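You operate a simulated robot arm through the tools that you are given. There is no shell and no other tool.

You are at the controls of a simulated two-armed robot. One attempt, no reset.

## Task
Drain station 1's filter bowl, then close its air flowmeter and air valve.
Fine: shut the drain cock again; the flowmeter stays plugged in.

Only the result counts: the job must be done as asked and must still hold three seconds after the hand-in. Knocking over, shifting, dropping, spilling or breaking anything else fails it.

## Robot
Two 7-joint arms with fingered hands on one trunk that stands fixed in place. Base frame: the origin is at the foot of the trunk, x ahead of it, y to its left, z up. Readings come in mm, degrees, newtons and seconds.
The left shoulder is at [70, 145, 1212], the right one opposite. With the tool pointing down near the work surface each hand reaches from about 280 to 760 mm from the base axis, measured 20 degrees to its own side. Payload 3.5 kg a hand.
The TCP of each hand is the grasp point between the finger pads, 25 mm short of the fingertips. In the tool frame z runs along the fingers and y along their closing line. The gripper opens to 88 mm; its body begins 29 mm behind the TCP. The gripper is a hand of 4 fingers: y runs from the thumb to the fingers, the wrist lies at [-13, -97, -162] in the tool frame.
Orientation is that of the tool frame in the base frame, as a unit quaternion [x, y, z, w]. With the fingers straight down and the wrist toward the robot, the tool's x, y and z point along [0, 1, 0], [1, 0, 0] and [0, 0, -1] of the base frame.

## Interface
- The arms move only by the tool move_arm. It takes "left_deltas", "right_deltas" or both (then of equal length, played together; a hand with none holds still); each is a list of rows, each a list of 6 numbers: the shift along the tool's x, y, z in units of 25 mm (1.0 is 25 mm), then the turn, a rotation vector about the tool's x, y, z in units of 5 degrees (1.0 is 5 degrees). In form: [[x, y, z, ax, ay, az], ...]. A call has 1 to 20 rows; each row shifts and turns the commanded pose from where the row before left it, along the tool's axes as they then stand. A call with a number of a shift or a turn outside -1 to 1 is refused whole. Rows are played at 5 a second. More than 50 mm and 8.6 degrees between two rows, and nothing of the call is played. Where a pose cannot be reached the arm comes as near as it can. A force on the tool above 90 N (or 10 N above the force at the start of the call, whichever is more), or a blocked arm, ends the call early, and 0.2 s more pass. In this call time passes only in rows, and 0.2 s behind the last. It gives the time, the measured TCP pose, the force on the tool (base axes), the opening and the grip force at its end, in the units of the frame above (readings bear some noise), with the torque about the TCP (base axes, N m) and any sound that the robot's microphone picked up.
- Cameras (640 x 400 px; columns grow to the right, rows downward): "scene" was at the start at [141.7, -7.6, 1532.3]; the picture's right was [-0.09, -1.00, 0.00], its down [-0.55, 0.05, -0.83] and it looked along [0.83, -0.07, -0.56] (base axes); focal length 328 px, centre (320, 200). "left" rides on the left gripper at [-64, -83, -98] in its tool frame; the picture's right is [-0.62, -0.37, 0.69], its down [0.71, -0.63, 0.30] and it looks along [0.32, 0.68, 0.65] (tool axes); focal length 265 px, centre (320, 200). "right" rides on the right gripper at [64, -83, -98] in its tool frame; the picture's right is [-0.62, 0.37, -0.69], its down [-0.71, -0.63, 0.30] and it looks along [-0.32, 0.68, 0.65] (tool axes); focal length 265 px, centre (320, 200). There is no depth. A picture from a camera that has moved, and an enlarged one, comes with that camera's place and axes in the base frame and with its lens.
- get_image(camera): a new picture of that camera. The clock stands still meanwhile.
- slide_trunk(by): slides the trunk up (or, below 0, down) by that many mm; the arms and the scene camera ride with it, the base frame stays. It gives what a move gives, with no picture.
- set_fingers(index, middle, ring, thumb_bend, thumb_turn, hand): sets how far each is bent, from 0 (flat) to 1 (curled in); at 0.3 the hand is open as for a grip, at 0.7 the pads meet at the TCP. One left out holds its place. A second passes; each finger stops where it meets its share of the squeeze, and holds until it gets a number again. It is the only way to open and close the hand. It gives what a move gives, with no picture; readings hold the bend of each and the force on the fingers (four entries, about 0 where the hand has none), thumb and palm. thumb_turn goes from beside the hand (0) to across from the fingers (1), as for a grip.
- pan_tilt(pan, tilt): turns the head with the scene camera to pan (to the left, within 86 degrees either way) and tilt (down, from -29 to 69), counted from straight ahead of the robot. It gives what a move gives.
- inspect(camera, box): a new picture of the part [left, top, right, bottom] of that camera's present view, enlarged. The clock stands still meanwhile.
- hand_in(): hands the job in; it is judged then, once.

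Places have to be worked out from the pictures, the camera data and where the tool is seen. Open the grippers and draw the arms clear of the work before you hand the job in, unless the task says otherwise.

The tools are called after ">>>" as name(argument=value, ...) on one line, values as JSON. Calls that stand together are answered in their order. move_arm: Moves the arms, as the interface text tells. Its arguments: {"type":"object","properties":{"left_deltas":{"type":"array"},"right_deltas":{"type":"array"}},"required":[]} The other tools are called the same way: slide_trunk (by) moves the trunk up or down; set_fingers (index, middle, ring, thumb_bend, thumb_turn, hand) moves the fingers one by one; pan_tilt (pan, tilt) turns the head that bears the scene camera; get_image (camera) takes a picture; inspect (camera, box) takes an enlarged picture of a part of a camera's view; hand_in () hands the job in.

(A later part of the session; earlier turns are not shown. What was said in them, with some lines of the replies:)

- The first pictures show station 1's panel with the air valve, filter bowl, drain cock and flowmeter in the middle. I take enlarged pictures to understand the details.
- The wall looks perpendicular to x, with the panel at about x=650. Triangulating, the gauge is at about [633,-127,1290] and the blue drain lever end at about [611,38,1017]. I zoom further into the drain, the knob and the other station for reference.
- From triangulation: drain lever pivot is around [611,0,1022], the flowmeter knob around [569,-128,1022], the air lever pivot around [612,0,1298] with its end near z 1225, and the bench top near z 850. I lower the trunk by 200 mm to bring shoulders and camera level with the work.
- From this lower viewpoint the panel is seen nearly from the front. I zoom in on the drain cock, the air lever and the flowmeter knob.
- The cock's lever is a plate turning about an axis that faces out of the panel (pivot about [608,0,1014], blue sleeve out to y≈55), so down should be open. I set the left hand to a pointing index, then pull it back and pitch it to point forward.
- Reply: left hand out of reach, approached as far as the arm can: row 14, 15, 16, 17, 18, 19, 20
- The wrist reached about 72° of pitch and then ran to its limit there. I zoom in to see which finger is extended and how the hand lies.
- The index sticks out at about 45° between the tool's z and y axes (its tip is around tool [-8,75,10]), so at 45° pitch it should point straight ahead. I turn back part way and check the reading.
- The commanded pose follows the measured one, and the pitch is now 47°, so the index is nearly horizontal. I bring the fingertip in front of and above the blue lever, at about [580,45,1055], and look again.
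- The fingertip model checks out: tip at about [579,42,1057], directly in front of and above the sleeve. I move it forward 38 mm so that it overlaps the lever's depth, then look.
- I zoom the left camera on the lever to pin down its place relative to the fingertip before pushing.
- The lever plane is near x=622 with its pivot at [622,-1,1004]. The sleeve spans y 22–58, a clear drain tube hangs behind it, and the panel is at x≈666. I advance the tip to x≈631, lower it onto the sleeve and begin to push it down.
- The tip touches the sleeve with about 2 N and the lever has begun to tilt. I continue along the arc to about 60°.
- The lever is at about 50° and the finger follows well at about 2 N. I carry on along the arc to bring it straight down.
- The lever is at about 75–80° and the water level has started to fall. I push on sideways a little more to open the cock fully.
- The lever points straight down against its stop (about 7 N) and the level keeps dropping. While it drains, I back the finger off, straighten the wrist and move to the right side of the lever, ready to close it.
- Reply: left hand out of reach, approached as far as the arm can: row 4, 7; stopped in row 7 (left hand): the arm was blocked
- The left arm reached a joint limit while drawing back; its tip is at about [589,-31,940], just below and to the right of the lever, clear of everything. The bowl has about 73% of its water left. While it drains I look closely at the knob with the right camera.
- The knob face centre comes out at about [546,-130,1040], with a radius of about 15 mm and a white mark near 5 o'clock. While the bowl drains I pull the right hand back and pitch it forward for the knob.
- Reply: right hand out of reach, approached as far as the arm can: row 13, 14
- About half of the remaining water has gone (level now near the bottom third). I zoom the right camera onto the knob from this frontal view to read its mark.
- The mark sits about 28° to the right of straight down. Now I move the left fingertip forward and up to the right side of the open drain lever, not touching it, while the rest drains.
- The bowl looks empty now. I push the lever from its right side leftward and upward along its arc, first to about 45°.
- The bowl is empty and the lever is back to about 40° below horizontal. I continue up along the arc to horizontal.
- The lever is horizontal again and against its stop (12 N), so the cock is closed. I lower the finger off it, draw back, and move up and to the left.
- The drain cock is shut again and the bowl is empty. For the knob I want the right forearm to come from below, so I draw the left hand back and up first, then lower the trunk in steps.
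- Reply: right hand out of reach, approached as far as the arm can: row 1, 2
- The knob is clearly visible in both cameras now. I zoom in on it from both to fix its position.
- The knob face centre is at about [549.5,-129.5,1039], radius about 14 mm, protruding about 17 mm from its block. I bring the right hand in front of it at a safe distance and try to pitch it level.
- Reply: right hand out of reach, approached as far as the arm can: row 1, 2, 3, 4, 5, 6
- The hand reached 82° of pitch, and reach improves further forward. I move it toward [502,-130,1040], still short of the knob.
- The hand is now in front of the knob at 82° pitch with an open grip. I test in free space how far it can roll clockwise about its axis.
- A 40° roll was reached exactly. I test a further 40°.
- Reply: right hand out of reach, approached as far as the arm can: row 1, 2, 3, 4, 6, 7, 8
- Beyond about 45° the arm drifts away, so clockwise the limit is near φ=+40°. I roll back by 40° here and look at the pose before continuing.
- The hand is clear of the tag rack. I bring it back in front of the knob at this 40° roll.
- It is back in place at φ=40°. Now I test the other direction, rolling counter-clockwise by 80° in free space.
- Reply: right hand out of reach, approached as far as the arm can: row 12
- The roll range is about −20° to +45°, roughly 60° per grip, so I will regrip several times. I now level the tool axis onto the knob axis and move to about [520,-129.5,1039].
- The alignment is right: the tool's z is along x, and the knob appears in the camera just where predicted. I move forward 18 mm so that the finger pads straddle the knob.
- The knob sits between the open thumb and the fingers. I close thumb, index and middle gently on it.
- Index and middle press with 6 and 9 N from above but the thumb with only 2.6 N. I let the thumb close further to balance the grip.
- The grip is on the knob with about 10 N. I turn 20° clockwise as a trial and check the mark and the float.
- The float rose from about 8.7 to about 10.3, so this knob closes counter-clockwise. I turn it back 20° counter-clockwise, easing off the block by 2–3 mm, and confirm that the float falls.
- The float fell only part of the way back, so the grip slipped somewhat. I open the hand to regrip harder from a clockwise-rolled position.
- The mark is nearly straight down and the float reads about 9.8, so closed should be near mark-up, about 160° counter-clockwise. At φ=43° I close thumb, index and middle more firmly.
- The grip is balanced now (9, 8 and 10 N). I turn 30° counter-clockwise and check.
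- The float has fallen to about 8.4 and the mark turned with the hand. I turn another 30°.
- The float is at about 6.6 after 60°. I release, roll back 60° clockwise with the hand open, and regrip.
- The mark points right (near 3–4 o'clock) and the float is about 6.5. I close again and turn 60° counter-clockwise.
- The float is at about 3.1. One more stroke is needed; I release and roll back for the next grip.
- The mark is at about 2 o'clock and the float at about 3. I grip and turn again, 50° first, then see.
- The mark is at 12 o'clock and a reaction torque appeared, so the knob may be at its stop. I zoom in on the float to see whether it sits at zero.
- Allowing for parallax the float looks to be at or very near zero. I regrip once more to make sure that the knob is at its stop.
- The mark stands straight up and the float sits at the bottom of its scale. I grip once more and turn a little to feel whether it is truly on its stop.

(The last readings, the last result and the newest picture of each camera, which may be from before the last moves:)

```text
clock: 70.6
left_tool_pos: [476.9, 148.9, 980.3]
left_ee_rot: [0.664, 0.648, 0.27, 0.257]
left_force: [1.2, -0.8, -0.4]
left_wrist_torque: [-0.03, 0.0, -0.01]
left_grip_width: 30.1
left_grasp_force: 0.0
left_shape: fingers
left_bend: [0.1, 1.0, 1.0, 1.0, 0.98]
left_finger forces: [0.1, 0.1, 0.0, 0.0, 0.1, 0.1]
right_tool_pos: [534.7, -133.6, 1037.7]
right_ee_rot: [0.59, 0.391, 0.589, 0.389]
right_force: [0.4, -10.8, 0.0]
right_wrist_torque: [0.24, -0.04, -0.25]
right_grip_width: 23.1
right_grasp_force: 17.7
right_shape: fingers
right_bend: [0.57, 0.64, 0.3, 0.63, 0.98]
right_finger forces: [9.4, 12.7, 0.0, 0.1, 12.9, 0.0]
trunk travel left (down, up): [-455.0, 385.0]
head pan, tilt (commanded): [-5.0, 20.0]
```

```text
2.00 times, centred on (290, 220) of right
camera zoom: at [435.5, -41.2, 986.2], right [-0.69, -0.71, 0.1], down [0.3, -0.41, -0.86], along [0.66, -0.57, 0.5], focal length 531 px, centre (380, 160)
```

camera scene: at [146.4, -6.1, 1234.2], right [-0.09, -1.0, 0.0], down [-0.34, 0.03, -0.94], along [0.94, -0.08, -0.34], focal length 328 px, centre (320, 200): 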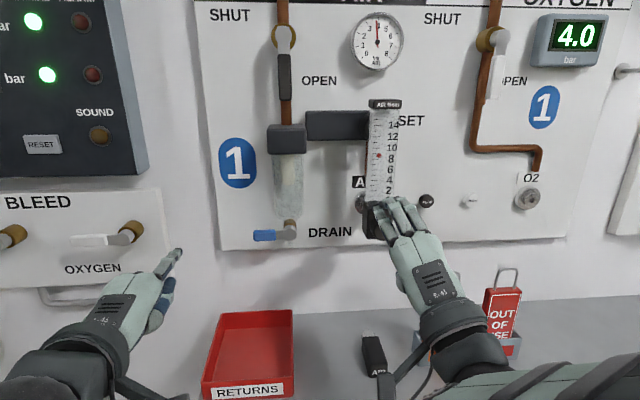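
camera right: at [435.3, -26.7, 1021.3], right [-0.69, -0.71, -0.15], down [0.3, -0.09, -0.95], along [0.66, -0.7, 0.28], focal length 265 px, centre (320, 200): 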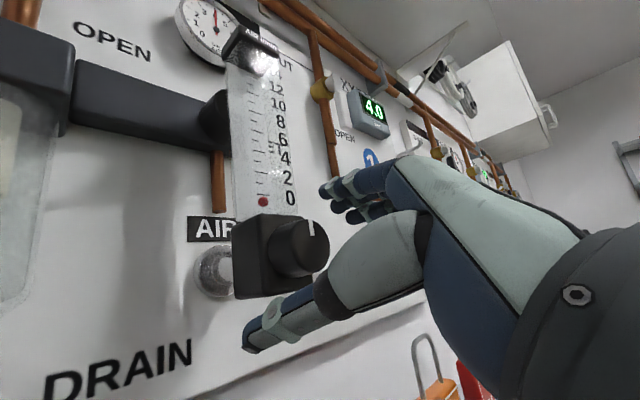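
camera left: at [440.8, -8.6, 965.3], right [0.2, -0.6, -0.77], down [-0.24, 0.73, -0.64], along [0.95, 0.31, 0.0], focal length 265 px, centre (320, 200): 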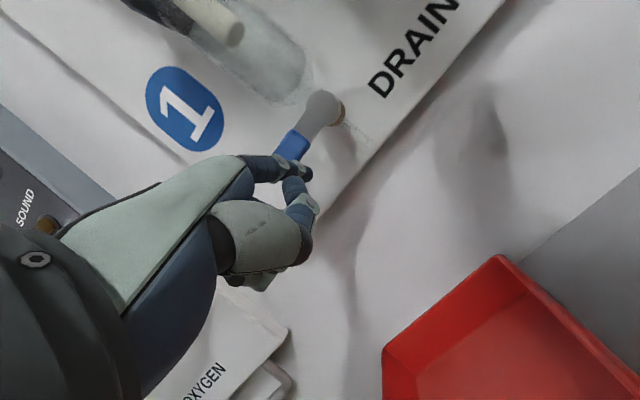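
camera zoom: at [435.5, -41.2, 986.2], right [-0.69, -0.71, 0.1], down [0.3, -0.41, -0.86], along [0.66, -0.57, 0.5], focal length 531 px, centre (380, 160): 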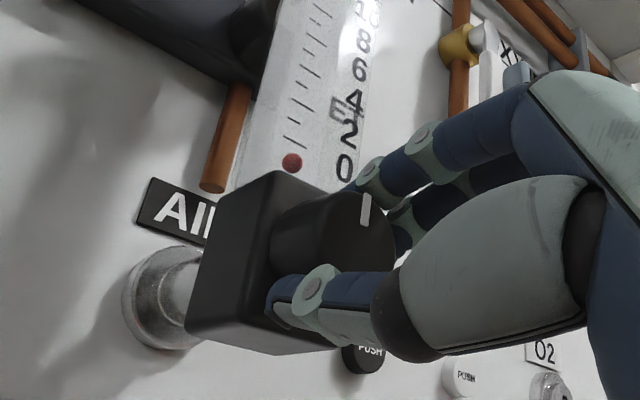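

The knob did not move further and the torque rose to 0.24 N·m, so the flowmeter is on its closed stop with the float at zero. I open the right hand and draw it straight back.

>>> set_fingers(hand="right", index=0.3, middle=0.3, thumb_bend=0.3)

>>> move_arm(right_deltas=[[0, 0, -0.8, 0, 0, 0], [0, 0, -0.8, 0, 0, 0], [-0.5, 0, 0, 0, 0, -1], [-0.5, 0, 0, 0, 0, -1]])

>>> get_image(camera="scene")

>>> inspect(camera="scene", box=[340, 160, 430, 250])

```text
clock: 71.6
left_tool_pos: [475.4, 151.0, 980.4]
left_ee_rot: [0.665, 0.648, 0.269, 0.258]
left_force: [0.2, -0.2, -0.5]
left_wrist_torque: [0.02, -0.03, 0.0]
left_grip_width: 30.1
left_grasp_force: 0.1
left_shape: fingers
left_bend: [0.1, 1.0, 1.0, 1.0, 0.98]
left_finger forces: [0.1, 0.1, 0.0, 0.0, 0.0, 0.1]
right_tool_pos: [533.8, -130.9, 1039.9]
right_ee_rot: [0.59, 0.392, 0.588, 0.39]
right_force: [0.3, -1.0, -0.1]
right_wrist_torque: [-0.03, 0.01, 0.01]
right_grip_width: 84.6
right_grasp_force: 0.1
right_shape: fingers
right_bend: [0.3, 0.3, 0.3, 0.3, 0.98]
right_finger forces: [0.1, 0.0, 0.0, 0.0, 0.1, 0.0]
trunk travel left (down, up): [-455.0, 385.0]
head pan, tilt (commanded): [-5.0, 20.0]
```

```text
clock: 72.6
left_tool_pos: [474.8, 150.3, 980.2]
left_ee_rot: [0.664, 0.648, 0.269, 0.257]
left_force: [0.2, -0.4, -0.4]
left_wrist_torque: [-0.01, 0.0, 0.02]
left_grip_width: 29.9
left_grasp_force: 0.1
left_shape: fingers
left_bend: [0.1, 1.0, 1.0, 1.0, 0.98]
left_finger forces: [0.1, 0.1, 0.1, 0.0, 0.0, 0.0]
right_tool_pos: [493.0, -153.3, 1029.1]
right_ee_rot: [0.553, 0.442, 0.553, 0.439]
right_force: [-0.1, -0.4, -0.2]
right_wrist_torque: [-0.01, -0.02, -0.02]
right_grip_width: 84.6
right_grasp_force: 0.0
right_shape: fingers
right_bend: [0.3, 0.3, 0.3, 0.3, 0.98]
right_finger forces: [0.1, 0.1, 0.0, 0.0, 0.1, 0.1]
trunk travel left (down, up): [-455.0, 385.0]
head pan, tilt (commanded): [-5.0, 20.0]
```

```text
taken
camera scene: at [145.5, -7.8, 1234.3], right [-0.09, -1.0, 0.0], down [-0.34, 0.03, -0.94], along [0.94, -0.08, -0.34], focal length 328 px, centre (320, 200)
```

scene: 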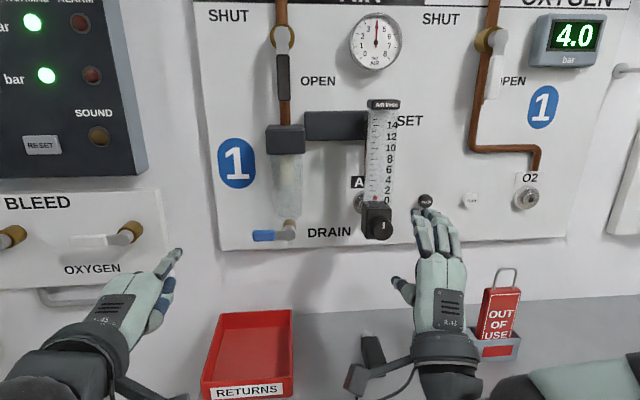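

```text
4.44 times, centred on (385, 205) of scene
camera zoom: at [145.5, -7.8, 1234.3], right [-0.09, -1.0, 0.0], down [-0.34, 0.03, -0.94], along [0.94, -0.08, -0.34], focal length 1457 px, centre (31, 178)
```

zoom: 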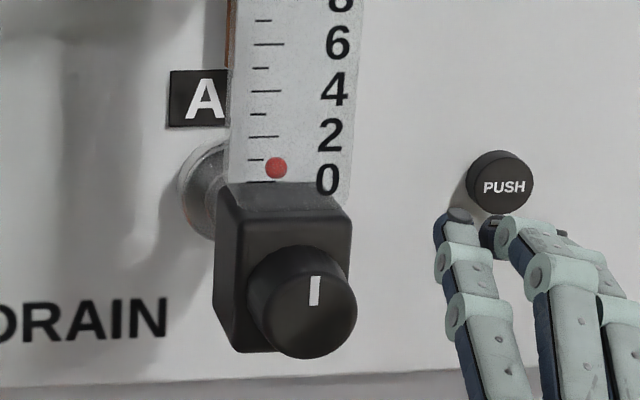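

The float reads zero, the mark is up, and the flowmeter is still plugged in. Next is the air valve: I shift the right hand further right and raise the trunk so that the left index can work near z≈1230–1290.

>>> move_arm(right_deltas=[[-0.8, 0.2, -0.3, 0, 0, 0], [-0.8, 0.2, -0.3, 0, 0, 0], [-0.8, 0.2, -0.3, 0, 0, 0]])

>>> slide_trunk(by=180)

>>> get_image(camera="scene")

>>> get_image(camera="left")

```text
clock: 73.4
left_tool_pos: [474.7, 151.6, 980.9]
left_ee_rot: [0.665, 0.648, 0.269, 0.258]
left_force: [-0.3, 0.0, 0.0]
left_wrist_torque: [-0.02, 0.0, 0.01]
left_grip_width: 29.8
left_grasp_force: 0.1
left_shape: fingers
left_bend: [0.1, 1.0, 1.0, 1.0, 0.98]
left_finger forces: [0.0, 0.0, 0.1, 0.1, 0.0, 0.1]
right_tool_pos: [470.4, -216.0, 1030.9]
right_ee_rot: [0.553, 0.442, 0.554, 0.438]
right_force: [-0.2, 0.0, 0.5]
right_wrist_torque: [0.0, 0.01, -0.08]
right_grip_width: 84.4
right_grasp_force: 0.0
right_shape: fingers
right_bend: [0.3, 0.3, 0.3, 0.3, 0.98]
right_finger forces: [0.1, 0.0, 0.1, 0.1, 0.0, 0.0]
trunk travel left (down, up): [-455.0, 385.0]
head pan, tilt (commanded): [-5.0, 20.0]
```

```text
clock: 75.4
left_tool_pos: [474.8, 150.6, 1159.6]
left_ee_rot: [0.664, 0.648, 0.27, 0.257]
left_force: [0.1, 0.3, -0.9]
left_wrist_torque: [0.0, -0.02, 0.01]
left_grip_width: 30.0
left_grasp_force: 0.1
left_shape: fingers
left_bend: [0.1, 1.0, 1.0, 1.0, 0.98]
left_finger forces: [0.0, 0.0, 0.1, 0.0, 0.1, 0.0]
right_tool_pos: [471.6, -217.0, 1211.4]
right_ee_rot: [0.554, 0.442, 0.552, 0.44]
right_force: [-0.4, 0.0, -0.8]
right_wrist_torque: [0.01, 0.01, 0.0]
right_grip_width: 84.7
right_grasp_force: 0.1
right_shape: fingers
right_bend: [0.3, 0.3, 0.3, 0.3, 0.98]
right_finger forces: [0.0, 0.1, 0.0, 0.0, 0.1, 0.0]
trunk travel left (down, up): [-635.0, 205.0]
head pan, tilt (commanded): [-5.0, 20.0]
```

```text
taken
camera scene: at [146.1, -8.0, 1414.2], right [-0.09, -1.0, 0.0], down [-0.34, 0.03, -0.94], along [0.94, -0.08, -0.34], focal length 328 px, centre (320, 200)
```

scene: 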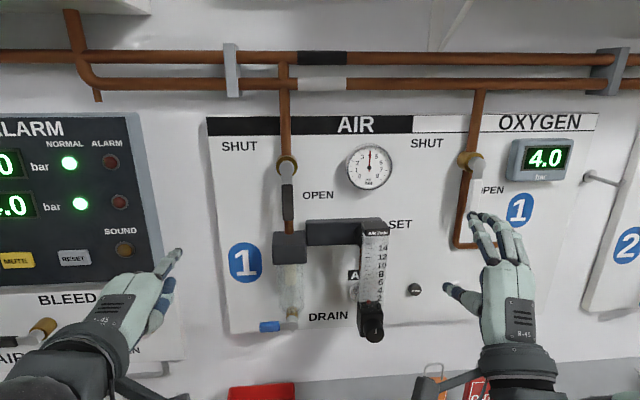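

```text
taken
camera left: at [347.2, 88.9, 1172.8], right [0.2, -0.6, -0.77], down [-0.23, 0.73, -0.64], along [0.95, 0.31, 0.01], focal length 265 px, centre (320, 200)
```

left: 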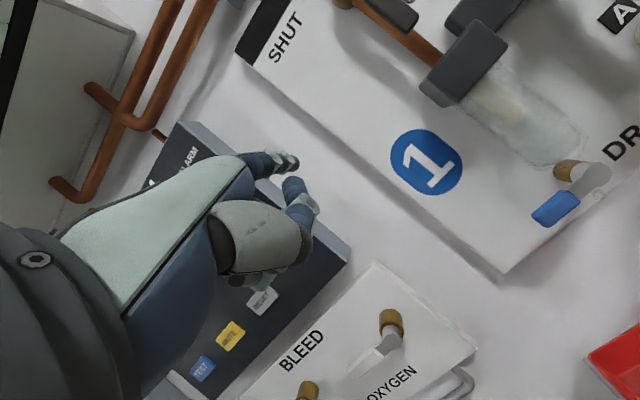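

All is clear. I raise the trunk another 160 mm and tilt the head to keep the valve in view.

>>> slide_trunk(by=160)

>>> pan_tilt(pan=-5, tilt=30)

>>> get_image(camera="scene")

>>> get_image(camera="left")

```text
clock: 77.3
left_tool_pos: [475.8, 152.9, 1320.6]
left_ee_rot: [0.664, 0.647, 0.27, 0.258]
left_force: [-0.2, -0.9, 0.6]
left_wrist_torque: [0.0, 0.0, -0.01]
left_grip_width: 30.2
left_grasp_force: 0.1
left_shape: fingers
left_bend: [0.1, 1.0, 1.0, 1.0, 0.98]
left_finger forces: [0.1, 0.0, 0.1, 0.0, 0.1, 0.0]
right_tool_pos: [472.4, -215.0, 1370.0]
right_ee_rot: [0.553, 0.442, 0.553, 0.439]
right_force: [-0.1, 0.5, 0.7]
right_wrist_torque: [0.01, 0.02, -0.01]
right_grip_width: 84.2
right_grasp_force: 0.0
right_shape: fingers
right_bend: [0.3, 0.3, 0.3, 0.3, 0.98]
right_finger forces: [0.1, 0.1, 0.0, 0.0, 0.0, 0.0]
trunk travel left (down, up): [-795.0, 45.0]
head pan, tilt (commanded): [-5.0, 20.0]
```

```text
clock: 78.0
left_tool_pos: [475.4, 152.3, 1320.8]
left_ee_rot: [0.665, 0.648, 0.269, 0.258]
left_force: [0.2, 0.6, -0.3]
left_wrist_torque: [0.0, 0.03, 0.02]
left_grip_width: 30.1
left_grasp_force: 0.0
left_shape: fingers
left_bend: [0.1, 1.0, 1.0, 1.0, 0.98]
left_finger forces: [0.0, 0.0, 0.0, 0.1, 0.0, 0.1]
right_tool_pos: [472.2, -215.6, 1370.8]
right_ee_rot: [0.554, 0.442, 0.552, 0.44]
right_force: [0.7, -0.2, 0.7]
right_wrist_torque: [0.0, -0.03, -0.02]
right_grip_width: 84.0
right_grasp_force: 0.0
right_shape: fingers
right_bend: [0.3, 0.3, 0.3, 0.3, 0.98]
right_finger forces: [0.0, 0.1, 0.1, 0.0, 0.1, 0.0]
trunk travel left (down, up): [-795.0, 45.0]
head pan, tilt (commanded): [-5.0, 30.0]
```

```text
taken
camera scene: at [143.5, -7.8, 1558.3], right [-0.09, -1.0, 0.0], down [-0.5, 0.04, -0.87], along [0.86, -0.08, -0.5], focal length 328 px, centre (320, 200)
```

scene: 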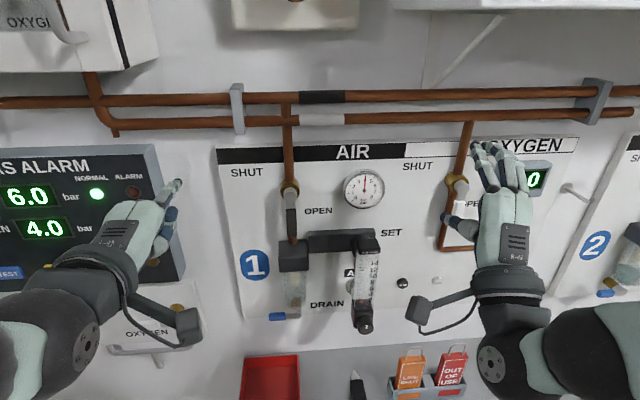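

```text
taken
camera left: at [347.2, 88.9, 1332.9], right [0.2, -0.6, -0.77], down [-0.23, 0.73, -0.64], along [0.95, 0.31, 0.01], focal length 265 px, centre (320, 200)
```

left: 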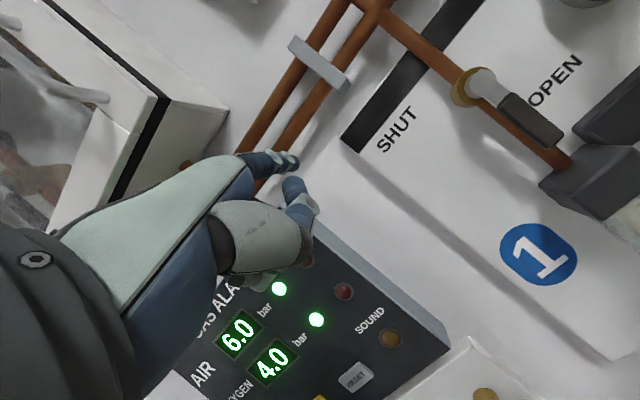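

From the left camera the air lever's pivot is at about [612,0,1291] and its end at about [610,0,1213]. I move the left index tip across in front to about [585,-34,1232], to the right of the lever, and shift the right hand further away at the same time.

>>> move_arm(left_deltas=[[-0.793, -0.232, 0.578, 0, 0, 0], [-0.793, -0.232, 0.578, 0, 0, 0], [-0.793, -0.232, 0.578, 0, 0, 0], [-0.793, -0.232, 0.578, 0, 0, 0], [-0.793, -0.232, 0.578, 0, 0, 0], [-0.793, -0.232, 0.578, 0, 0, 0], [-0.793, -0.232, 0.578, 0, 0, 0], [-0.793, -0.232, 0.578, 0, 0, 0], [-0.793, -0.232, 0.578, 0, 0, 0]], right_deltas=[[-0.7, 0.15, 0, 0, 0, 0], [-0.7, 0.15, 0, 0, 0, 0], [-0.7, 0.15, 0, 0, 0, 0], [0, 0, 0, 0, 0, 0], [0, 0, 0, 0, 0, 0], [0, 0, 0, 0, 0, 0], [0, 0, 0, 0, 0, 0], [0, 0, 0, 0, 0, 0], [0, 0, 0, 0, 0, 0]])

>>> get_image(camera="scene")

>>> get_image(camera="left")

```text
clock: 80.2
left_tool_pos: [532.6, -13.0, 1215.0]
left_ee_rot: [0.64, 0.664, 0.258, 0.287]
left_force: [-0.6, -0.4, 0.3]
left_wrist_torque: [0.01, 0.0, 0.0]
left_grip_width: 30.0
left_grasp_force: 0.0
left_shape: fingers
left_bend: [0.1, 1.0, 1.0, 1.0, 0.98]
left_finger forces: [0.0, 0.1, 0.0, 0.0, 0.1, 0.0]
right_tool_pos: [473.1, -270.4, 1370.2]
right_ee_rot: [0.553, 0.442, 0.554, 0.437]
right_force: [0.4, -0.3, 0.6]
right_wrist_torque: [-0.01, -0.04, 0.0]
right_grip_width: 84.2
right_grasp_force: 0.0
right_shape: fingers
right_bend: [0.3, 0.3, 0.3, 0.3, 0.98]
right_finger forces: [0.0, 0.0, 0.0, 0.0, 0.1, 0.0]
trunk travel left (down, up): [-795.0, 45.0]
head pan, tilt (commanded): [-5.0, 30.0]
stopped in row 9 (left hand): the arm was blocked; the commanded pose is now the measured one
```

```text
taken
camera scene: at [143.8, -7.8, 1558.2], right [-0.09, -1.0, 0.0], down [-0.5, 0.04, -0.87], along [0.86, -0.08, -0.5], focal length 328 px, centre (320, 200)
```

scene: 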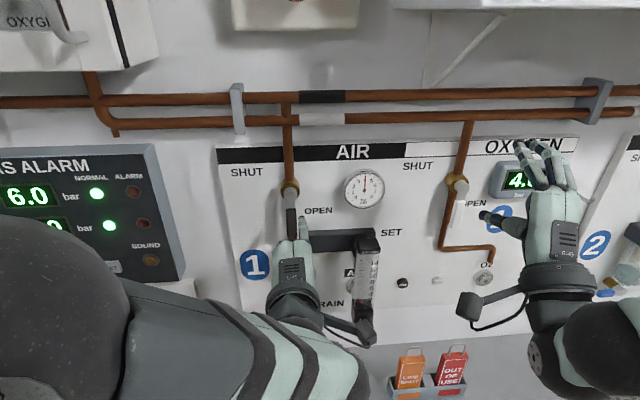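

```text
taken
camera left: at [406.4, -78.2, 1230.0], right [0.24, -0.65, -0.72], down [-0.24, 0.68, -0.7], along [0.94, 0.34, 0.01], focal length 265 px, centre (320, 200)
```

left: 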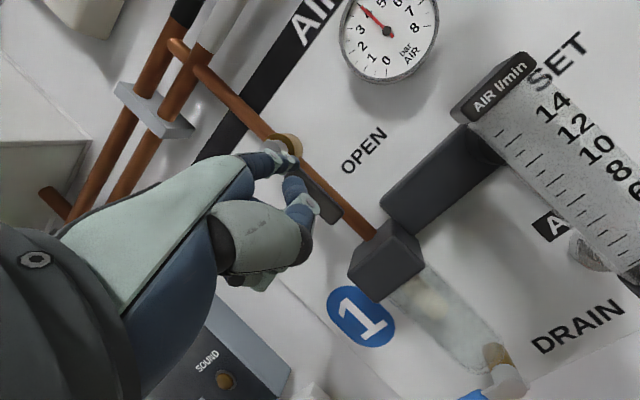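

The arm hit its limit with the tip at about [592,-18,1262], already just right of the lever and in front of it. I make small moves right, down and slightly forward to get beside the sleeve.

>>> move_arm(left_deltas=[[-0.3, -0.19, 0.4, 0, 0, 0], [-0.3, -0.19, 0.4, 0, 0, 0]])

>>> inspect(camera="scene", box=[230, 140, 390, 260])

>>> inspect(camera="left", box=[220, 100, 400, 240])

```text
clock: 81.0
left_tool_pos: [549.5, -14.1, 1226.9]
left_ee_rot: [0.614, 0.681, 0.246, 0.314]
left_force: [0.8, -0.5, -0.6]
left_wrist_torque: [-0.03, 0.02, 0.03]
left_grip_width: 30.0
left_grasp_force: 0.1
left_shape: fingers
left_bend: [0.1, 1.0, 1.0, 1.0, 0.98]
left_finger forces: [0.0, 0.1, 0.1, 0.0, 0.0, 0.0]
right_tool_pos: [472.1, -268.8, 1370.9]
right_ee_rot: [0.553, 0.442, 0.553, 0.439]
right_force: [0.1, 0.1, -0.6]
right_wrist_torque: [-0.01, 0.0, 0.02]
right_grip_width: 84.4
right_grasp_force: 0.1
right_shape: fingers
right_bend: [0.3, 0.3, 0.3, 0.3, 0.98]
right_finger forces: [0.1, 0.1, 0.0, 0.0, 0.0, 0.1]
trunk travel left (down, up): [-795.0, 45.0]
head pan, tilt (commanded): [-5.0, 30.0]
stopped in row 2 (left hand): the arm was blocked; the commanded pose is now the measured one
```

```text
3.33 times, centred on (310, 200) of scene
camera zoom: at [143.2, -7.7, 1558.2], right [-0.09, -1.0, 0.0], down [-0.5, 0.04, -0.87], along [0.86, -0.08, -0.5], focal length 1093 px, centre (353, 200)
```

zoom: 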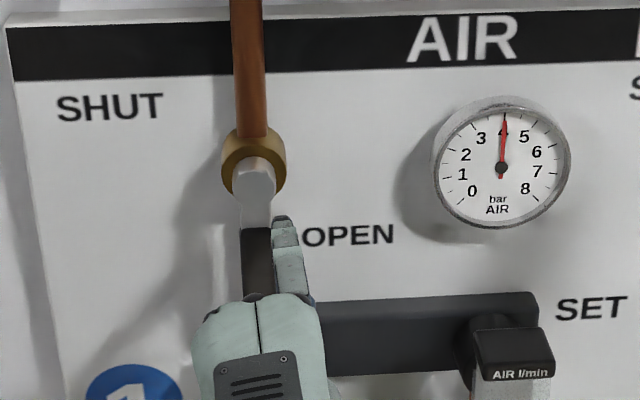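

```text
2.86 times, centred on (310, 170) of left
camera zoom: at [424.4, -82.8, 1242.1], right [0.28, -0.7, -0.66], down [-0.24, 0.61, -0.75], along [0.93, 0.37, 0.01], focal length 758 px, centre (349, 286)
```

zoom: 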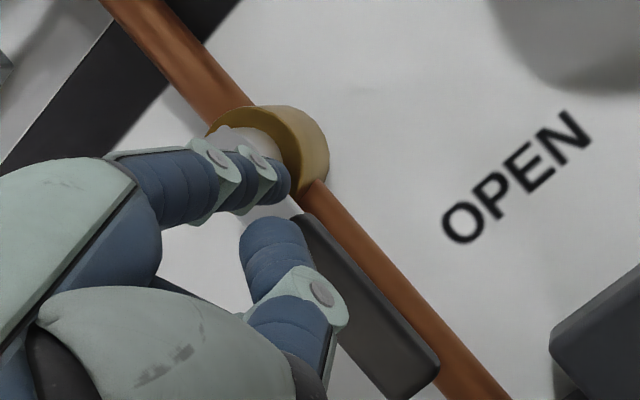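

The left arm cannot keep pointing straight ahead this close across the body, so I yaw the hand about 30° to its right around the TCP. That swings the fingertip rightward, away from the lever, and relaxes the wrist.

>>> move_arm(left_deltas=[[0, 0, 0, 0.126, -0.72, 0.68], [0, 0, 0, 0.126, -0.72, 0.68], [0, 0, 0, 0.126, -0.72, 0.68], [0, 0, 0, 0.126, -0.72, 0.68], [0, 0, 0, 0.126, -0.72, 0.68], [0, 0, 0, 0.126, -0.72, 0.68]])

>>> inspect(camera="scene", box=[230, 140, 390, 260])

>>> get_image(camera="left")

```text
clock: 82.4
left_tool_pos: [548.1, -14.4, 1224.8]
left_ee_rot: [0.771, 0.498, 0.157, 0.365]
left_force: [0.2, 0.4, -1.0]
left_wrist_torque: [0.0, 0.02, -0.03]
left_grip_width: 30.1
left_grasp_force: 0.0
left_shape: fingers
left_bend: [0.1, 1.0, 1.0, 1.0, 0.98]
left_finger forces: [0.0, 0.0, 0.0, 0.0, 0.0, 0.1]
right_tool_pos: [473.5, -268.4, 1370.0]
right_ee_rot: [0.553, 0.442, 0.553, 0.439]
right_force: [-0.5, -0.2, -1.0]
right_wrist_torque: [0.03, -0.02, 0.02]
right_grip_width: 84.0
right_grasp_force: 0.0
right_shape: fingers
right_bend: [0.3, 0.3, 0.3, 0.3, 0.98]
right_finger forces: [0.0, 0.0, 0.0, 0.0, 0.0, 0.0]
trunk travel left (down, up): [-795.0, 45.0]
head pan, tilt (commanded): [-5.0, 30.0]
```

```text
3.33 times, centred on (310, 200) of scene
camera zoom: at [144.0, -6.8, 1558.2], right [-0.09, -1.0, 0.0], down [-0.5, 0.04, -0.87], along [0.86, -0.08, -0.5], focal length 1093 px, centre (353, 200)
```

zoom: 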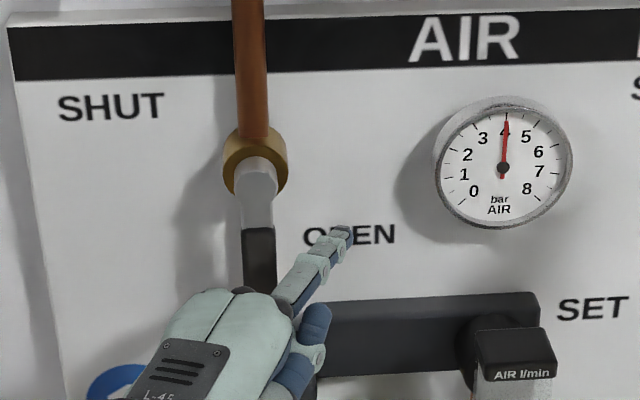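

```text
taken
camera left: at [406.5, -11.2, 1239.6], right [-0.11, -0.74, -0.66], down [0.1, 0.66, -0.75], along [0.99, -0.14, 0.0], focal length 265 px, centre (320, 200)
```

left: 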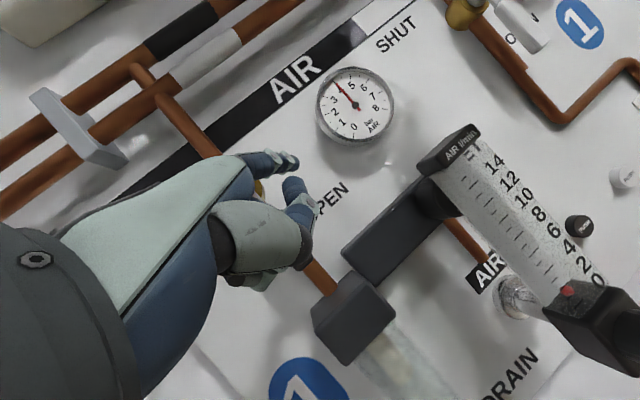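

The yaw worked freely: the tip is at about [599,-43,1273], clear to the right of the lever. I lower the trunk by 40 mm to bring the finger level with the lower part of the sleeve.

>>> slide_trunk(by=-40)

>>> inspect(camera="scene", box=[230, 120, 390, 240])

>>> get_image(camera="left")

```text
clock: 83.2
left_tool_pos: [547.6, -15.6, 1183.8]
left_ee_rot: [0.771, 0.497, 0.156, 0.366]
left_force: [0.3, -0.7, -0.8]
left_wrist_torque: [-0.02, -0.04, -0.01]
left_grip_width: 29.8
left_grasp_force: 0.2
left_shape: fingers
left_bend: [0.1, 1.0, 1.0, 1.0, 0.98]
left_finger forces: [0.0, 0.0, 0.0, 0.0, 0.0, 0.1]
right_tool_pos: [471.9, -270.0, 1331.7]
right_ee_rot: [0.554, 0.441, 0.553, 0.439]
right_force: [0.5, 0.7, 0.4]
right_wrist_torque: [0.02, -0.02, 0.01]
right_grip_width: 84.5
right_grasp_force: 0.0
right_shape: fingers
right_bend: [0.3, 0.3, 0.3, 0.3, 0.98]
right_finger forces: [0.0, 0.0, 0.1, 0.1, 0.1, 0.0]
trunk travel left (down, up): [-755.0, 85.0]
head pan, tilt (commanded): [-5.0, 30.0]
```

```text
3.33 times, centred on (310, 180) of scene
camera zoom: at [143.0, -8.0, 1518.2], right [-0.09, -1.0, 0.0], down [-0.5, 0.04, -0.87], along [0.86, -0.08, -0.5], focal length 1093 px, centre (353, 267)
```

zoom: 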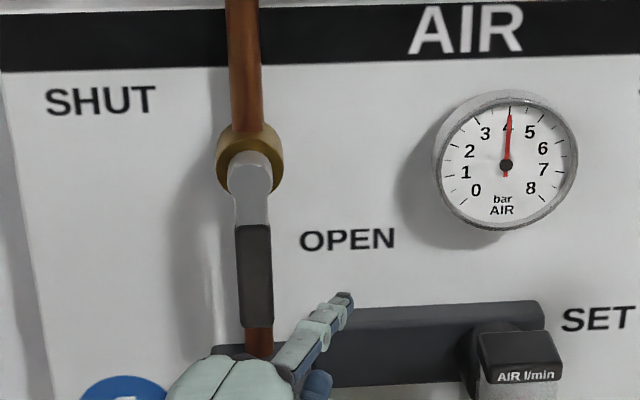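

```text
taken
camera left: at [405.6, -12.5, 1199.9], right [-0.11, -0.74, -0.66], down [0.1, 0.66, -0.75], along [0.99, -0.14, 0.0], focal length 265 px, centre (320, 200)
```

left: 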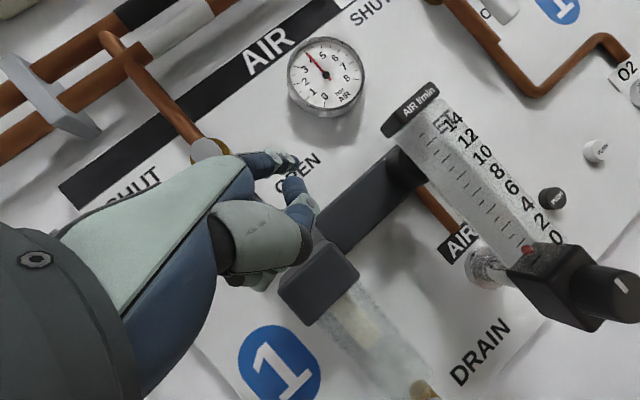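

The tip is beside the lower sleeve with clearance. I slide it forward to x≈622 at y≈-33, so that the finger overlaps the lever's depth without touching it.

>>> move_arm(left_deltas=[[0.4, 0.248, 0.19, 0, 0, 0], [0.4, 0.248, 0.19, 0, 0, 0]])

>>> inspect(camera="scene", box=[230, 120, 390, 240])

>>> inspect(camera="left", box=[180, 80, 380, 240])

```text
clock: 83.8
left_tool_pos: [572.3, -6.1, 1182.9]
left_ee_rot: [0.771, 0.498, 0.156, 0.365]
left_force: [0.2, 0.0, 0.5]
left_wrist_torque: [-0.05, -0.01, 0.0]
left_grip_width: 30.0
left_grasp_force: 0.1
left_shape: fingers
left_bend: [0.1, 1.0, 1.0, 1.0, 0.98]
left_finger forces: [0.0, 0.0, 0.1, 0.1, 0.0, 0.0]
right_tool_pos: [472.5, -270.0, 1330.2]
right_ee_rot: [0.554, 0.441, 0.553, 0.439]
right_force: [-0.3, 0.3, -0.6]
right_wrist_torque: [0.0, 0.0, 0.03]
right_grip_width: 84.2
right_grasp_force: 0.0
right_shape: fingers
right_bend: [0.3, 0.3, 0.3, 0.3, 0.98]
right_finger forces: [0.1, 0.1, 0.1, 0.0, 0.1, 0.1]
trunk travel left (down, up): [-755.0, 85.0]
head pan, tilt (commanded): [-5.0, 30.0]
```

```text
3.33 times, centred on (310, 180) of scene
camera zoom: at [144.0, -7.5, 1518.2], right [-0.09, -1.0, 0.0], down [-0.5, 0.04, -0.87], along [0.86, -0.08, -0.5], focal length 1093 px, centre (353, 267)
```

zoom: 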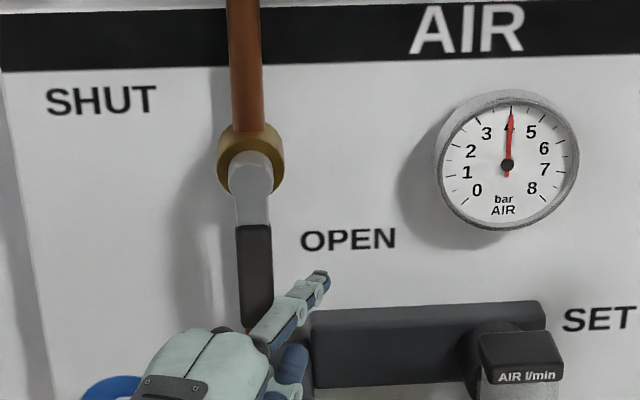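

```text
2.50 times, centred on (280, 160) of left
camera zoom: at [429.4, -2.1, 1199.4], right [-0.11, -0.74, -0.66], down [0.1, 0.66, -0.75], along [0.99, -0.14, 0.0], focal length 664 px, centre (420, 300)
```

zoom: 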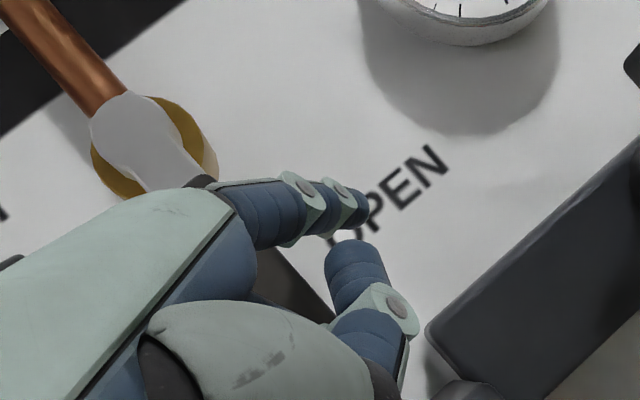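

The finger now reaches past the lever's right edge. I start to push the lever leftward and check.

>>> move_arm(left_deltas=[[0.313, -0.057, -0.174, 0, 0, 0], [0.353, -0.095, -0.163, 0, 0, 0], [0.318, -0.086, -0.146, 0, 0, 0]])

>>> inspect(camera="scene", box=[230, 120, 390, 240])

>>> inspect(camera="left", box=[180, 80, 380, 240])

```text
clock: 84.6
left_tool_pos: [571.5, 21.3, 1184.4]
left_ee_rot: [0.772, 0.497, 0.156, 0.364]
left_force: [0.7, -3.5, -0.8]
left_wrist_torque: [0.23, 0.02, -0.15]
left_grip_width: 29.5
left_grasp_force: 1.6
left_shape: fingers
left_bend: [0.1, 1.0, 1.0, 1.0, 0.98]
left_finger forces: [3.4, 0.1, 0.0, 0.0, 0.0, 0.0]
right_tool_pos: [473.3, -272.4, 1330.0]
right_ee_rot: [0.554, 0.442, 0.553, 0.439]
right_force: [-0.1, 1.0, 0.2]
right_wrist_torque: [0.01, 0.01, 0.04]
right_grip_width: 84.4
right_grasp_force: 0.0
right_shape: fingers
right_bend: [0.3, 0.3, 0.3, 0.3, 0.98]
right_finger forces: [0.0, 0.0, 0.1, 0.0, 0.1, 0.0]
trunk travel left (down, up): [-755.0, 85.0]
head pan, tilt (commanded): [-5.0, 30.0]
```

```text
3.33 times, centred on (310, 180) of scene
camera zoom: at [143.5, -9.8, 1518.2], right [-0.09, -1.0, 0.0], down [-0.5, 0.04, -0.87], along [0.86, -0.08, -0.5], focal length 1093 px, centre (353, 267)
```

zoom: 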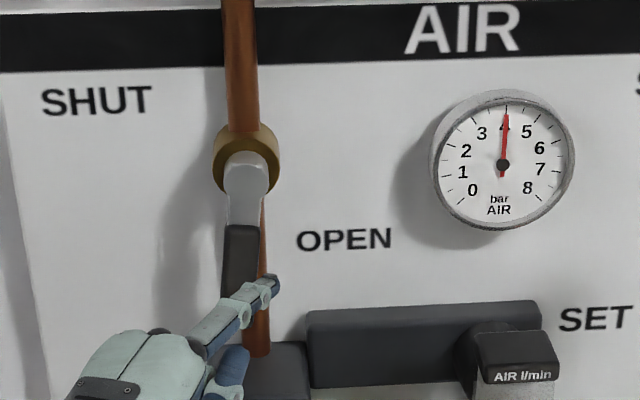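

```text
2.50 times, centred on (280, 160) of left
camera zoom: at [429.3, 24.7, 1200.2], right [-0.11, -0.74, -0.66], down [0.1, 0.66, -0.75], along [0.99, -0.15, 0.0], focal length 664 px, centre (420, 300)
```

zoom: 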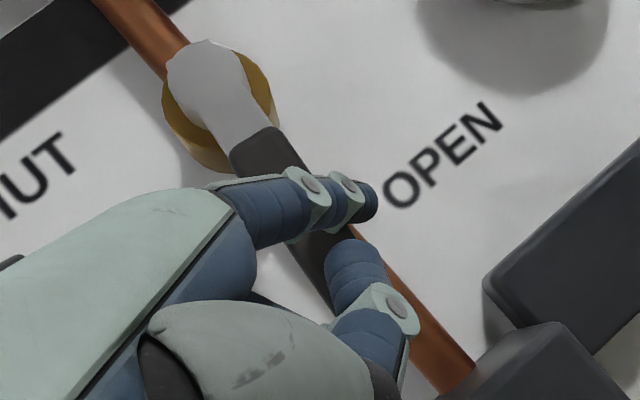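

The lever follows with 3–4 N. I continue along the arc to about 30° below horizontal.

>>> move_arm(left_deltas=[[0.519, -0.121, -0.26, 0, 0, 0], [0.478, 0.041, -0.404, 0, 0, 0], [0.384, 0.163, -0.464, 0, 0, 0]])

>>> inspect(camera="scene", box=[230, 120, 390, 240])

>>> get_image(camera="left")

```text
clock: 85.4
left_tool_pos: [572.0, 63.7, 1199.4]
left_ee_rot: [0.772, 0.497, 0.156, 0.365]
left_force: [-0.3, -3.0, -2.0]
left_wrist_torque: [0.22, 0.07, -0.14]
left_grip_width: 28.1
left_grasp_force: 2.2
left_shape: fingers
left_bend: [0.12, 1.0, 1.0, 1.0, 0.98]
left_finger forces: [3.8, 0.0, 0.0, 0.0, 0.0, 0.1]
right_tool_pos: [473.3, -271.5, 1330.5]
right_ee_rot: [0.554, 0.442, 0.553, 0.439]
right_force: [-0.2, 0.4, -0.6]
right_wrist_torque: [-0.04, 0.0, 0.02]
right_grip_width: 84.3
right_grasp_force: 0.0
right_shape: fingers
right_bend: [0.3, 0.3, 0.3, 0.3, 0.98]
right_finger forces: [0.0, 0.0, 0.1, 0.0, 0.1, 0.0]
trunk travel left (down, up): [-755.0, 85.0]
head pan, tilt (commanded): [-5.0, 30.0]
```

```text
3.33 times, centred on (310, 180) of scene
camera zoom: at [143.6, -8.6, 1518.1], right [-0.09, -1.0, 0.0], down [-0.5, 0.04, -0.87], along [0.86, -0.08, -0.5], focal length 1093 px, centre (353, 267)
```

zoom: 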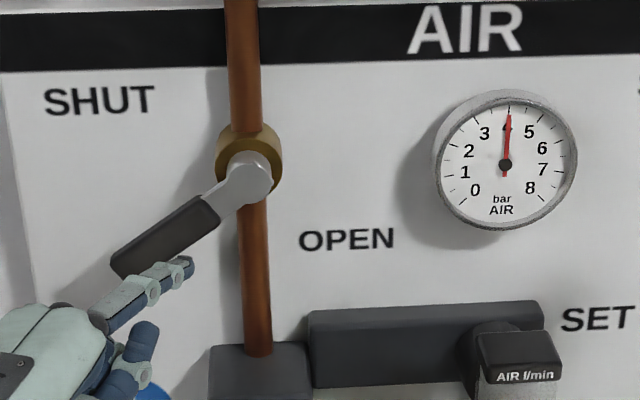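

```text
taken
camera left: at [429.2, 67.7, 1216.6], right [-0.11, -0.74, -0.66], down [0.1, 0.66, -0.75], along [0.99, -0.14, 0.0], focal length 265 px, centre (320, 200)
```

left: 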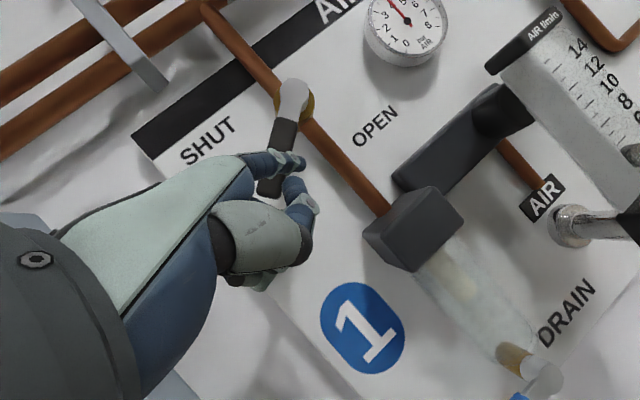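

The lever is about 35° below horizontal-left. I finish the arc up to horizontal.

>>> move_arm(left_deltas=[[0.228, 0.323, -0.52, 0, 0, 0], [0.134, 0.362, -0.491, 0, 0, 0], [0.006, 0.163, -0.181, 0, 0, 0]])

>>> inspect(camera="scene", box=[230, 120, 390, 240])

>>> get_image(camera="left")

```text
clock: 86.2
left_tool_pos: [571.0, 78.8, 1234.0]
left_ee_rot: [0.772, 0.498, 0.155, 0.364]
left_force: [-1.2, -1.4, -5.7]
left_wrist_torque: [0.22, 0.19, -0.1]
left_grip_width: 25.9
left_grasp_force: 3.6
left_shape: fingers
left_bend: [0.14, 1.0, 1.0, 1.0, 0.98]
left_finger forces: [6.5, 0.1, 0.0, 0.0, 0.0, 0.0]
right_tool_pos: [472.8, -270.6, 1330.0]
right_ee_rot: [0.553, 0.442, 0.553, 0.439]
right_force: [0.5, -0.4, -0.4]
right_wrist_torque: [-0.01, -0.03, 0.01]
right_grip_width: 84.2
right_grasp_force: 0.1
right_shape: fingers
right_bend: [0.3, 0.3, 0.3, 0.3, 0.98]
right_finger forces: [0.0, 0.1, 0.0, 0.0, 0.0, 0.1]
trunk travel left (down, up): [-755.0, 85.0]
head pan, tilt (commanded): [-5.0, 30.0]
```

```text
3.33 times, centred on (310, 180) of scene
camera zoom: at [143.8, -8.4, 1518.1], right [-0.09, -1.0, 0.0], down [-0.5, 0.04, -0.87], along [0.86, -0.08, -0.5], focal length 1093 px, centre (353, 267)
```

zoom: 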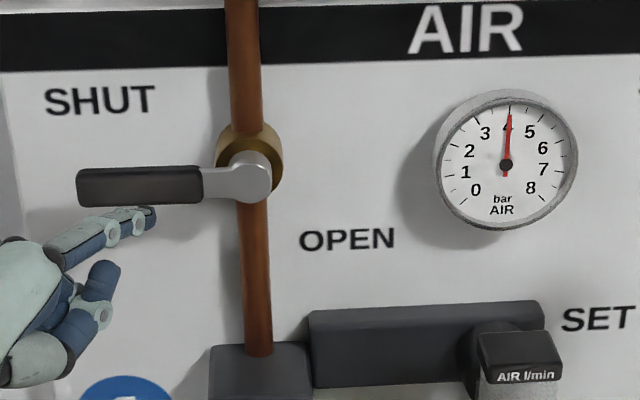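

```text
taken
camera left: at [429.4, 82.6, 1250.8], right [-0.11, -0.74, -0.66], down [0.1, 0.66, -0.75], along [0.99, -0.14, 0.0], focal length 265 px, centre (320, 200)
```

left: 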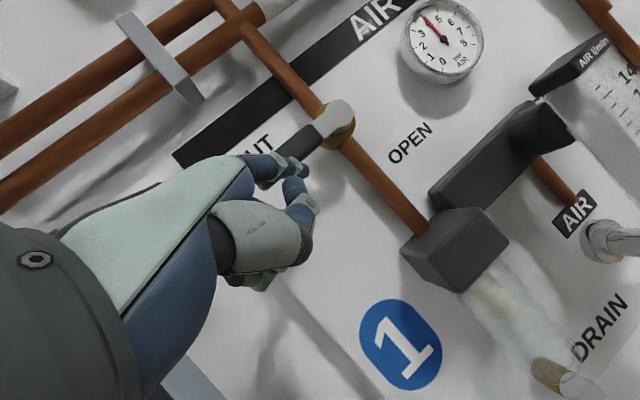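

The lever is nearly horizontal with 6.5 N on the finger. I press a few mm more to be sure that it reaches its stop.

>>> move_arm(left_deltas=[[-0.024, 0.144, -0.137, 0, 0, 0], [-0.02, 0.115, -0.11, 0, 0, 0]])

>>> inspect(camera="scene", box=[230, 120, 390, 240])

```text
clock: 86.8
left_tool_pos: [573.0, 78.3, 1243.9]
left_ee_rot: [0.771, 0.499, 0.155, 0.364]
left_force: [-2.5, -0.9, -10.0]
left_wrist_torque: [0.28, 0.3, -0.06]
left_grip_width: 22.7
left_grasp_force: 4.8
left_shape: fingers
left_bend: [0.19, 1.0, 1.0, 1.0, 0.98]
left_finger forces: [9.9, 0.0, 0.0, 0.1, 0.0, 0.0]
right_tool_pos: [472.7, -269.5, 1330.2]
right_ee_rot: [0.554, 0.442, 0.553, 0.438]
right_force: [-0.7, -0.1, 0.7]
right_wrist_torque: [0.01, 0.0, 0.01]
right_grip_width: 84.3
right_grasp_force: 0.0
right_shape: fingers
right_bend: [0.3, 0.3, 0.3, 0.3, 0.98]
right_finger forces: [0.0, 0.1, 0.0, 0.0, 0.1, 0.0]
trunk travel left (down, up): [-755.0, 85.0]
head pan, tilt (commanded): [-5.0, 30.0]
```

```text
3.33 times, centred on (310, 180) of scene
camera zoom: at [144.4, -8.1, 1518.1], right [-0.09, -1.0, 0.0], down [-0.5, 0.04, -0.87], along [0.86, -0.08, -0.5], focal length 1093 px, centre (353, 267)
```

zoom: 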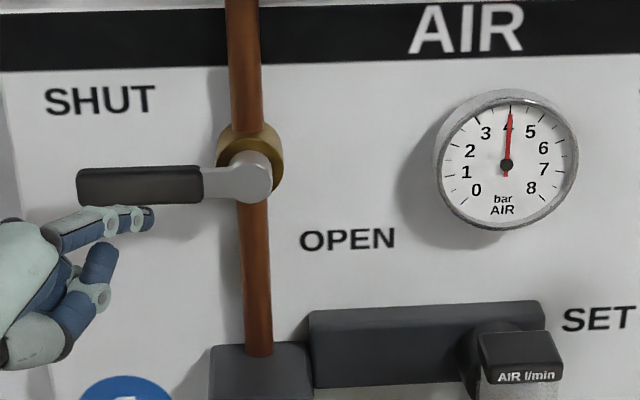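

The lever did not move further under 10 N, so it is on its SHUT stop. I lower the finger off it and withdraw the left hand back and to the left.

>>> move_arm(left_deltas=[[0.073, -0.43, 0.41, 0, 0, 0], [0.0, -0.3, 0.28, 0, 0, 0], [-0.364, -0.523, -0.484, 0, 0, 0], [-0.364, -0.523, -0.484, 0, 0, 0], [-0.364, -0.523, -0.484, 0, 0, 0], [0.7, -0.19, -0.325, 0, 0, 0], [0.7, -0.19, -0.325, 0, 0, 0], [0.7, -0.19, -0.325, 0, 0, 0]])

>>> get_image(camera="scene")

>>> inspect(camera="scene", box=[230, 120, 390, 240])

>>> inspect(camera="scene", box=[240, 210, 400, 330])

```text
clock: 88.6
left_tool_pos: [509.7, 138.2, 1220.6]
left_ee_rot: [0.771, 0.497, 0.156, 0.366]
left_force: [-0.9, -1.0, -0.3]
left_wrist_torque: [0.0, 0.0, 0.02]
left_grip_width: 30.1
left_grasp_force: 0.0
left_shape: fingers
left_bend: [0.1, 1.0, 1.0, 1.0, 0.98]
left_finger forces: [0.1, 0.0, 0.0, 0.0, 0.0, 0.0]
right_tool_pos: [472.6, -268.6, 1330.4]
right_ee_rot: [0.553, 0.442, 0.553, 0.439]
right_force: [-0.5, 0.6, -0.1]
right_wrist_torque: [0.0, -0.01, 0.02]
right_grip_width: 84.4
right_grasp_force: 0.0
right_shape: fingers
right_bend: [0.3, 0.3, 0.3, 0.3, 0.98]
right_finger forces: [0.0, 0.0, 0.0, 0.0, 0.0, 0.0]
trunk travel left (down, up): [-755.0, 85.0]
head pan, tilt (commanded): [-5.0, 30.0]
```

```text
taken
camera scene: at [142.9, -7.0, 1518.3], right [-0.09, -1.0, 0.0], down [-0.5, 0.04, -0.87], along [0.86, -0.08, -0.5], focal length 328 px, centre (320, 200)
```

scene: 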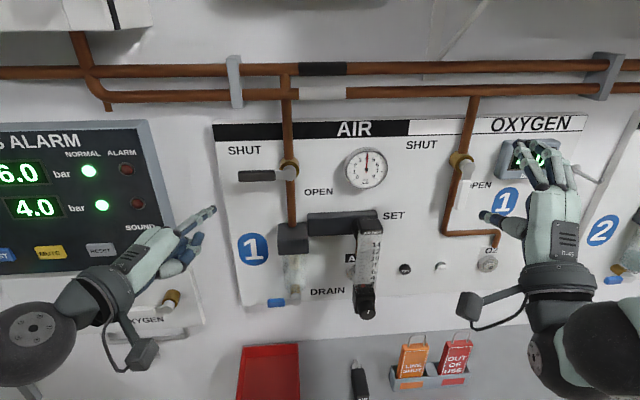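

```text
3.33 times, centred on (310, 180) of scene
camera zoom: at [142.9, -7.0, 1518.3], right [-0.09, -1.0, 0.0], down [-0.5, 0.04, -0.87], along [0.86, -0.08, -0.5], focal length 1093 px, centre (353, 267)
```

zoom: 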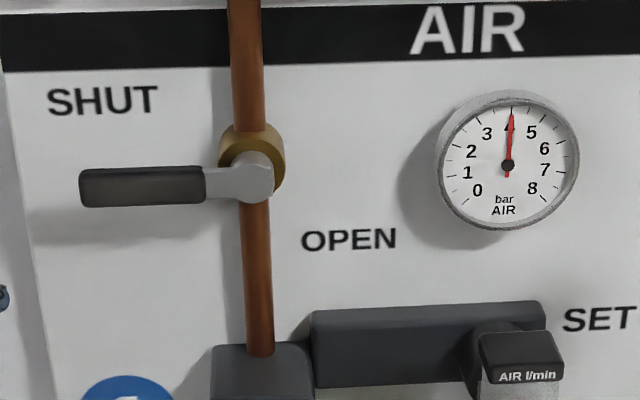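

```text
3.33 times, centred on (320, 270) of scene
camera zoom: at [142.9, -7.0, 1518.3], right [-0.09, -1.0, 0.0], down [-0.5, 0.04, -0.87], along [0.86, -0.08, -0.5], focal length 1093 px, centre (320, -33)
```

zoom: 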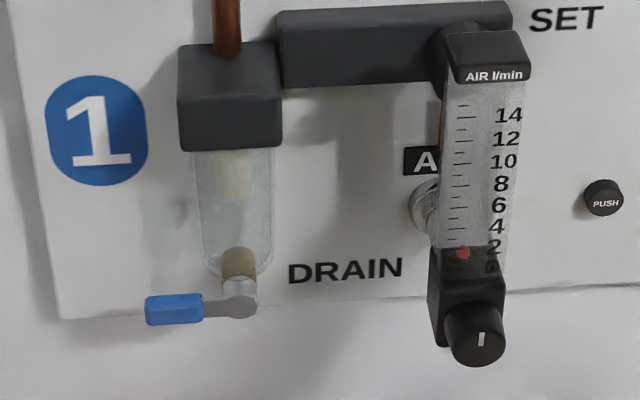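

The air lever is on SHUT, the drain lever is horizontal with the bowl empty, and the knob mark is up with the float at zero and the flowmeter plugged in. The gauge holding 4 bar means that nothing leaks through. I draw both arms back further and open the left hand.

>>> move_arm(left_deltas=[[-0.364, -0.523, -0.484, 0, 0, 0], [-0.364, -0.523, -0.484, 0, 0, 0]], right_deltas=[[0, 0, -0.3, 0, 0, 0], [0, 0, -0.3, 0, 0, 0]])

>>> set_fingers(hand="left", index=0.3, middle=0.3, ring=0.3, thumb_bend=0.3)

>>> get_image(camera="scene")

>>> inspect(camera="scene", box=[230, 120, 430, 330])

```text
clock: 89.2
left_tool_pos: [469.6, 132.9, 1219.9]
left_ee_rot: [0.772, 0.497, 0.158, 0.364]
left_force: [-0.4, 0.1, 0.2]
left_wrist_torque: [0.01, 0.0, 0.06]
left_grip_width: 29.9
left_grasp_force: 0.1
left_shape: fingers
left_bend: [0.1, 1.0, 1.0, 1.0, 0.98]
left_finger forces: [0.1, 0.0, 0.1, 0.0, 0.0, 0.0]
right_tool_pos: [459.9, -277.2, 1330.9]
right_ee_rot: [0.555, 0.44, 0.554, 0.438]
right_force: [-0.1, -0.8, -0.1]
right_wrist_torque: [0.04, 0.03, 0.03]
right_grip_width: 84.3
right_grasp_force: 0.0
right_shape: fingers
right_bend: [0.3, 0.3, 0.3, 0.3, 0.98]
right_finger forces: [0.0, 0.0, 0.0, 0.0, 0.1, 0.1]
right hand out of reach, approached as far as the arm can: row 2
trunk travel left (down, up): [-755.0, 85.0]
head pan, tilt (commanded): [-5.0, 30.0]
```

```text
clock: 90.2
left_tool_pos: [469.1, 138.8, 1220.1]
left_ee_rot: [0.771, 0.497, 0.156, 0.366]
left_force: [-0.2, -0.2, 0.1]
left_wrist_torque: [0.02, 0.02, -0.02]
left_grip_width: 84.5
left_grasp_force: 0.1
left_shape: fingers
left_bend: [0.3, 0.3, 0.3, 0.3, 0.98]
left_finger forces: [0.1, 0.0, 0.1, 0.0, 0.1, 0.0]
right_tool_pos: [462.1, -271.2, 1330.7]
right_ee_rot: [0.553, 0.442, 0.553, 0.439]
right_force: [-0.1, -0.1, 0.9]
right_wrist_torque: [0.0, -0.01, 0.0]
right_grip_width: 84.6
right_grasp_force: 0.0
right_shape: fingers
right_bend: [0.3, 0.3, 0.3, 0.3, 0.98]
right_finger forces: [0.2, 0.0, 0.0, 0.1, 0.0, 0.1]
trunk travel left (down, up): [-755.0, 85.0]
head pan, tilt (commanded): [-5.0, 30.0]
```

```text
taken
camera scene: at [143.3, -7.5, 1518.2], right [-0.09, -1.0, 0.0], down [-0.5, 0.04, -0.87], along [0.86, -0.08, -0.5], focal length 328 px, centre (320, 200)
```

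scene: 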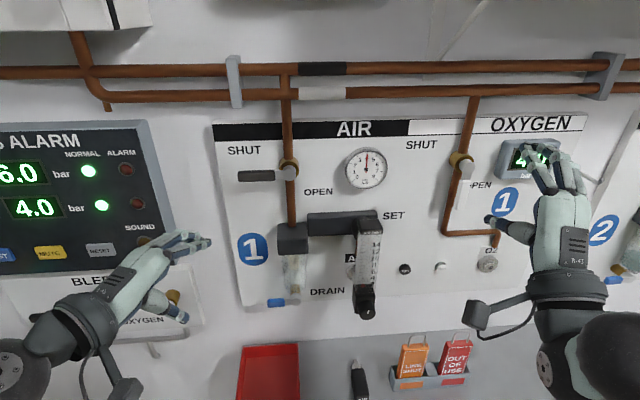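

```text
1.90 times, centred on (330, 225) of scene
camera zoom: at [143.3, -7.5, 1518.2], right [-0.09, -1.0, 0.0], down [-0.5, 0.04, -0.87], along [0.86, -0.08, -0.5], focal length 624 px, centre (301, 152)
```

zoom: 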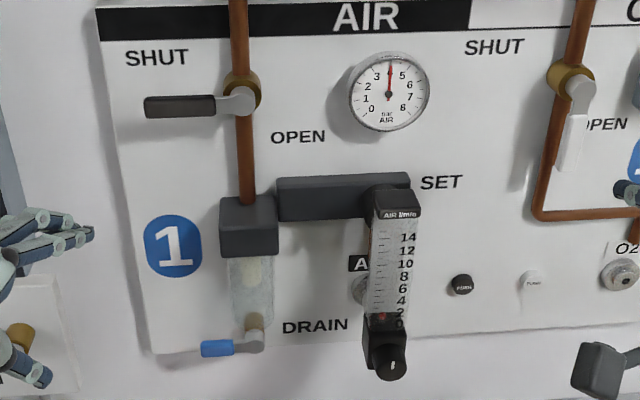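

The valve is shut, the bowl is drained with its cock closed, the flowmeter is closed and still plugged in, and nothing else has moved. Both hands are open and clear, so I hand the job in.

>>> hand_in()

```text
The job is handed in.
```

Station 1's filter bowl is drained, its drain cock is shut again, and the air flowmeter and air valve are both closed. I handed the job in, but no verdict came back.

- **Filter bowl:** it looked empty in the pictures. The drain lever is back at horizontal, against its stop.
- **Flowmeter:** the knob is at its stop with the mark pointing up, and the float sits at zero. This knob closes counter-clockwise: my first turn, clockwise, briefly raised the flow from about 8.7 to 10.3 l/min. The flowmeter is still plugged in.
- **Air valve:** the lever is horizontal on the SHUT side and did not move further under about 10 N. The gauge still read 4 bar in the last picture, with the valve, flowmeter and drain all closed.

The final pictures show nothing else shifted, and both hands are open and clear of the panel.
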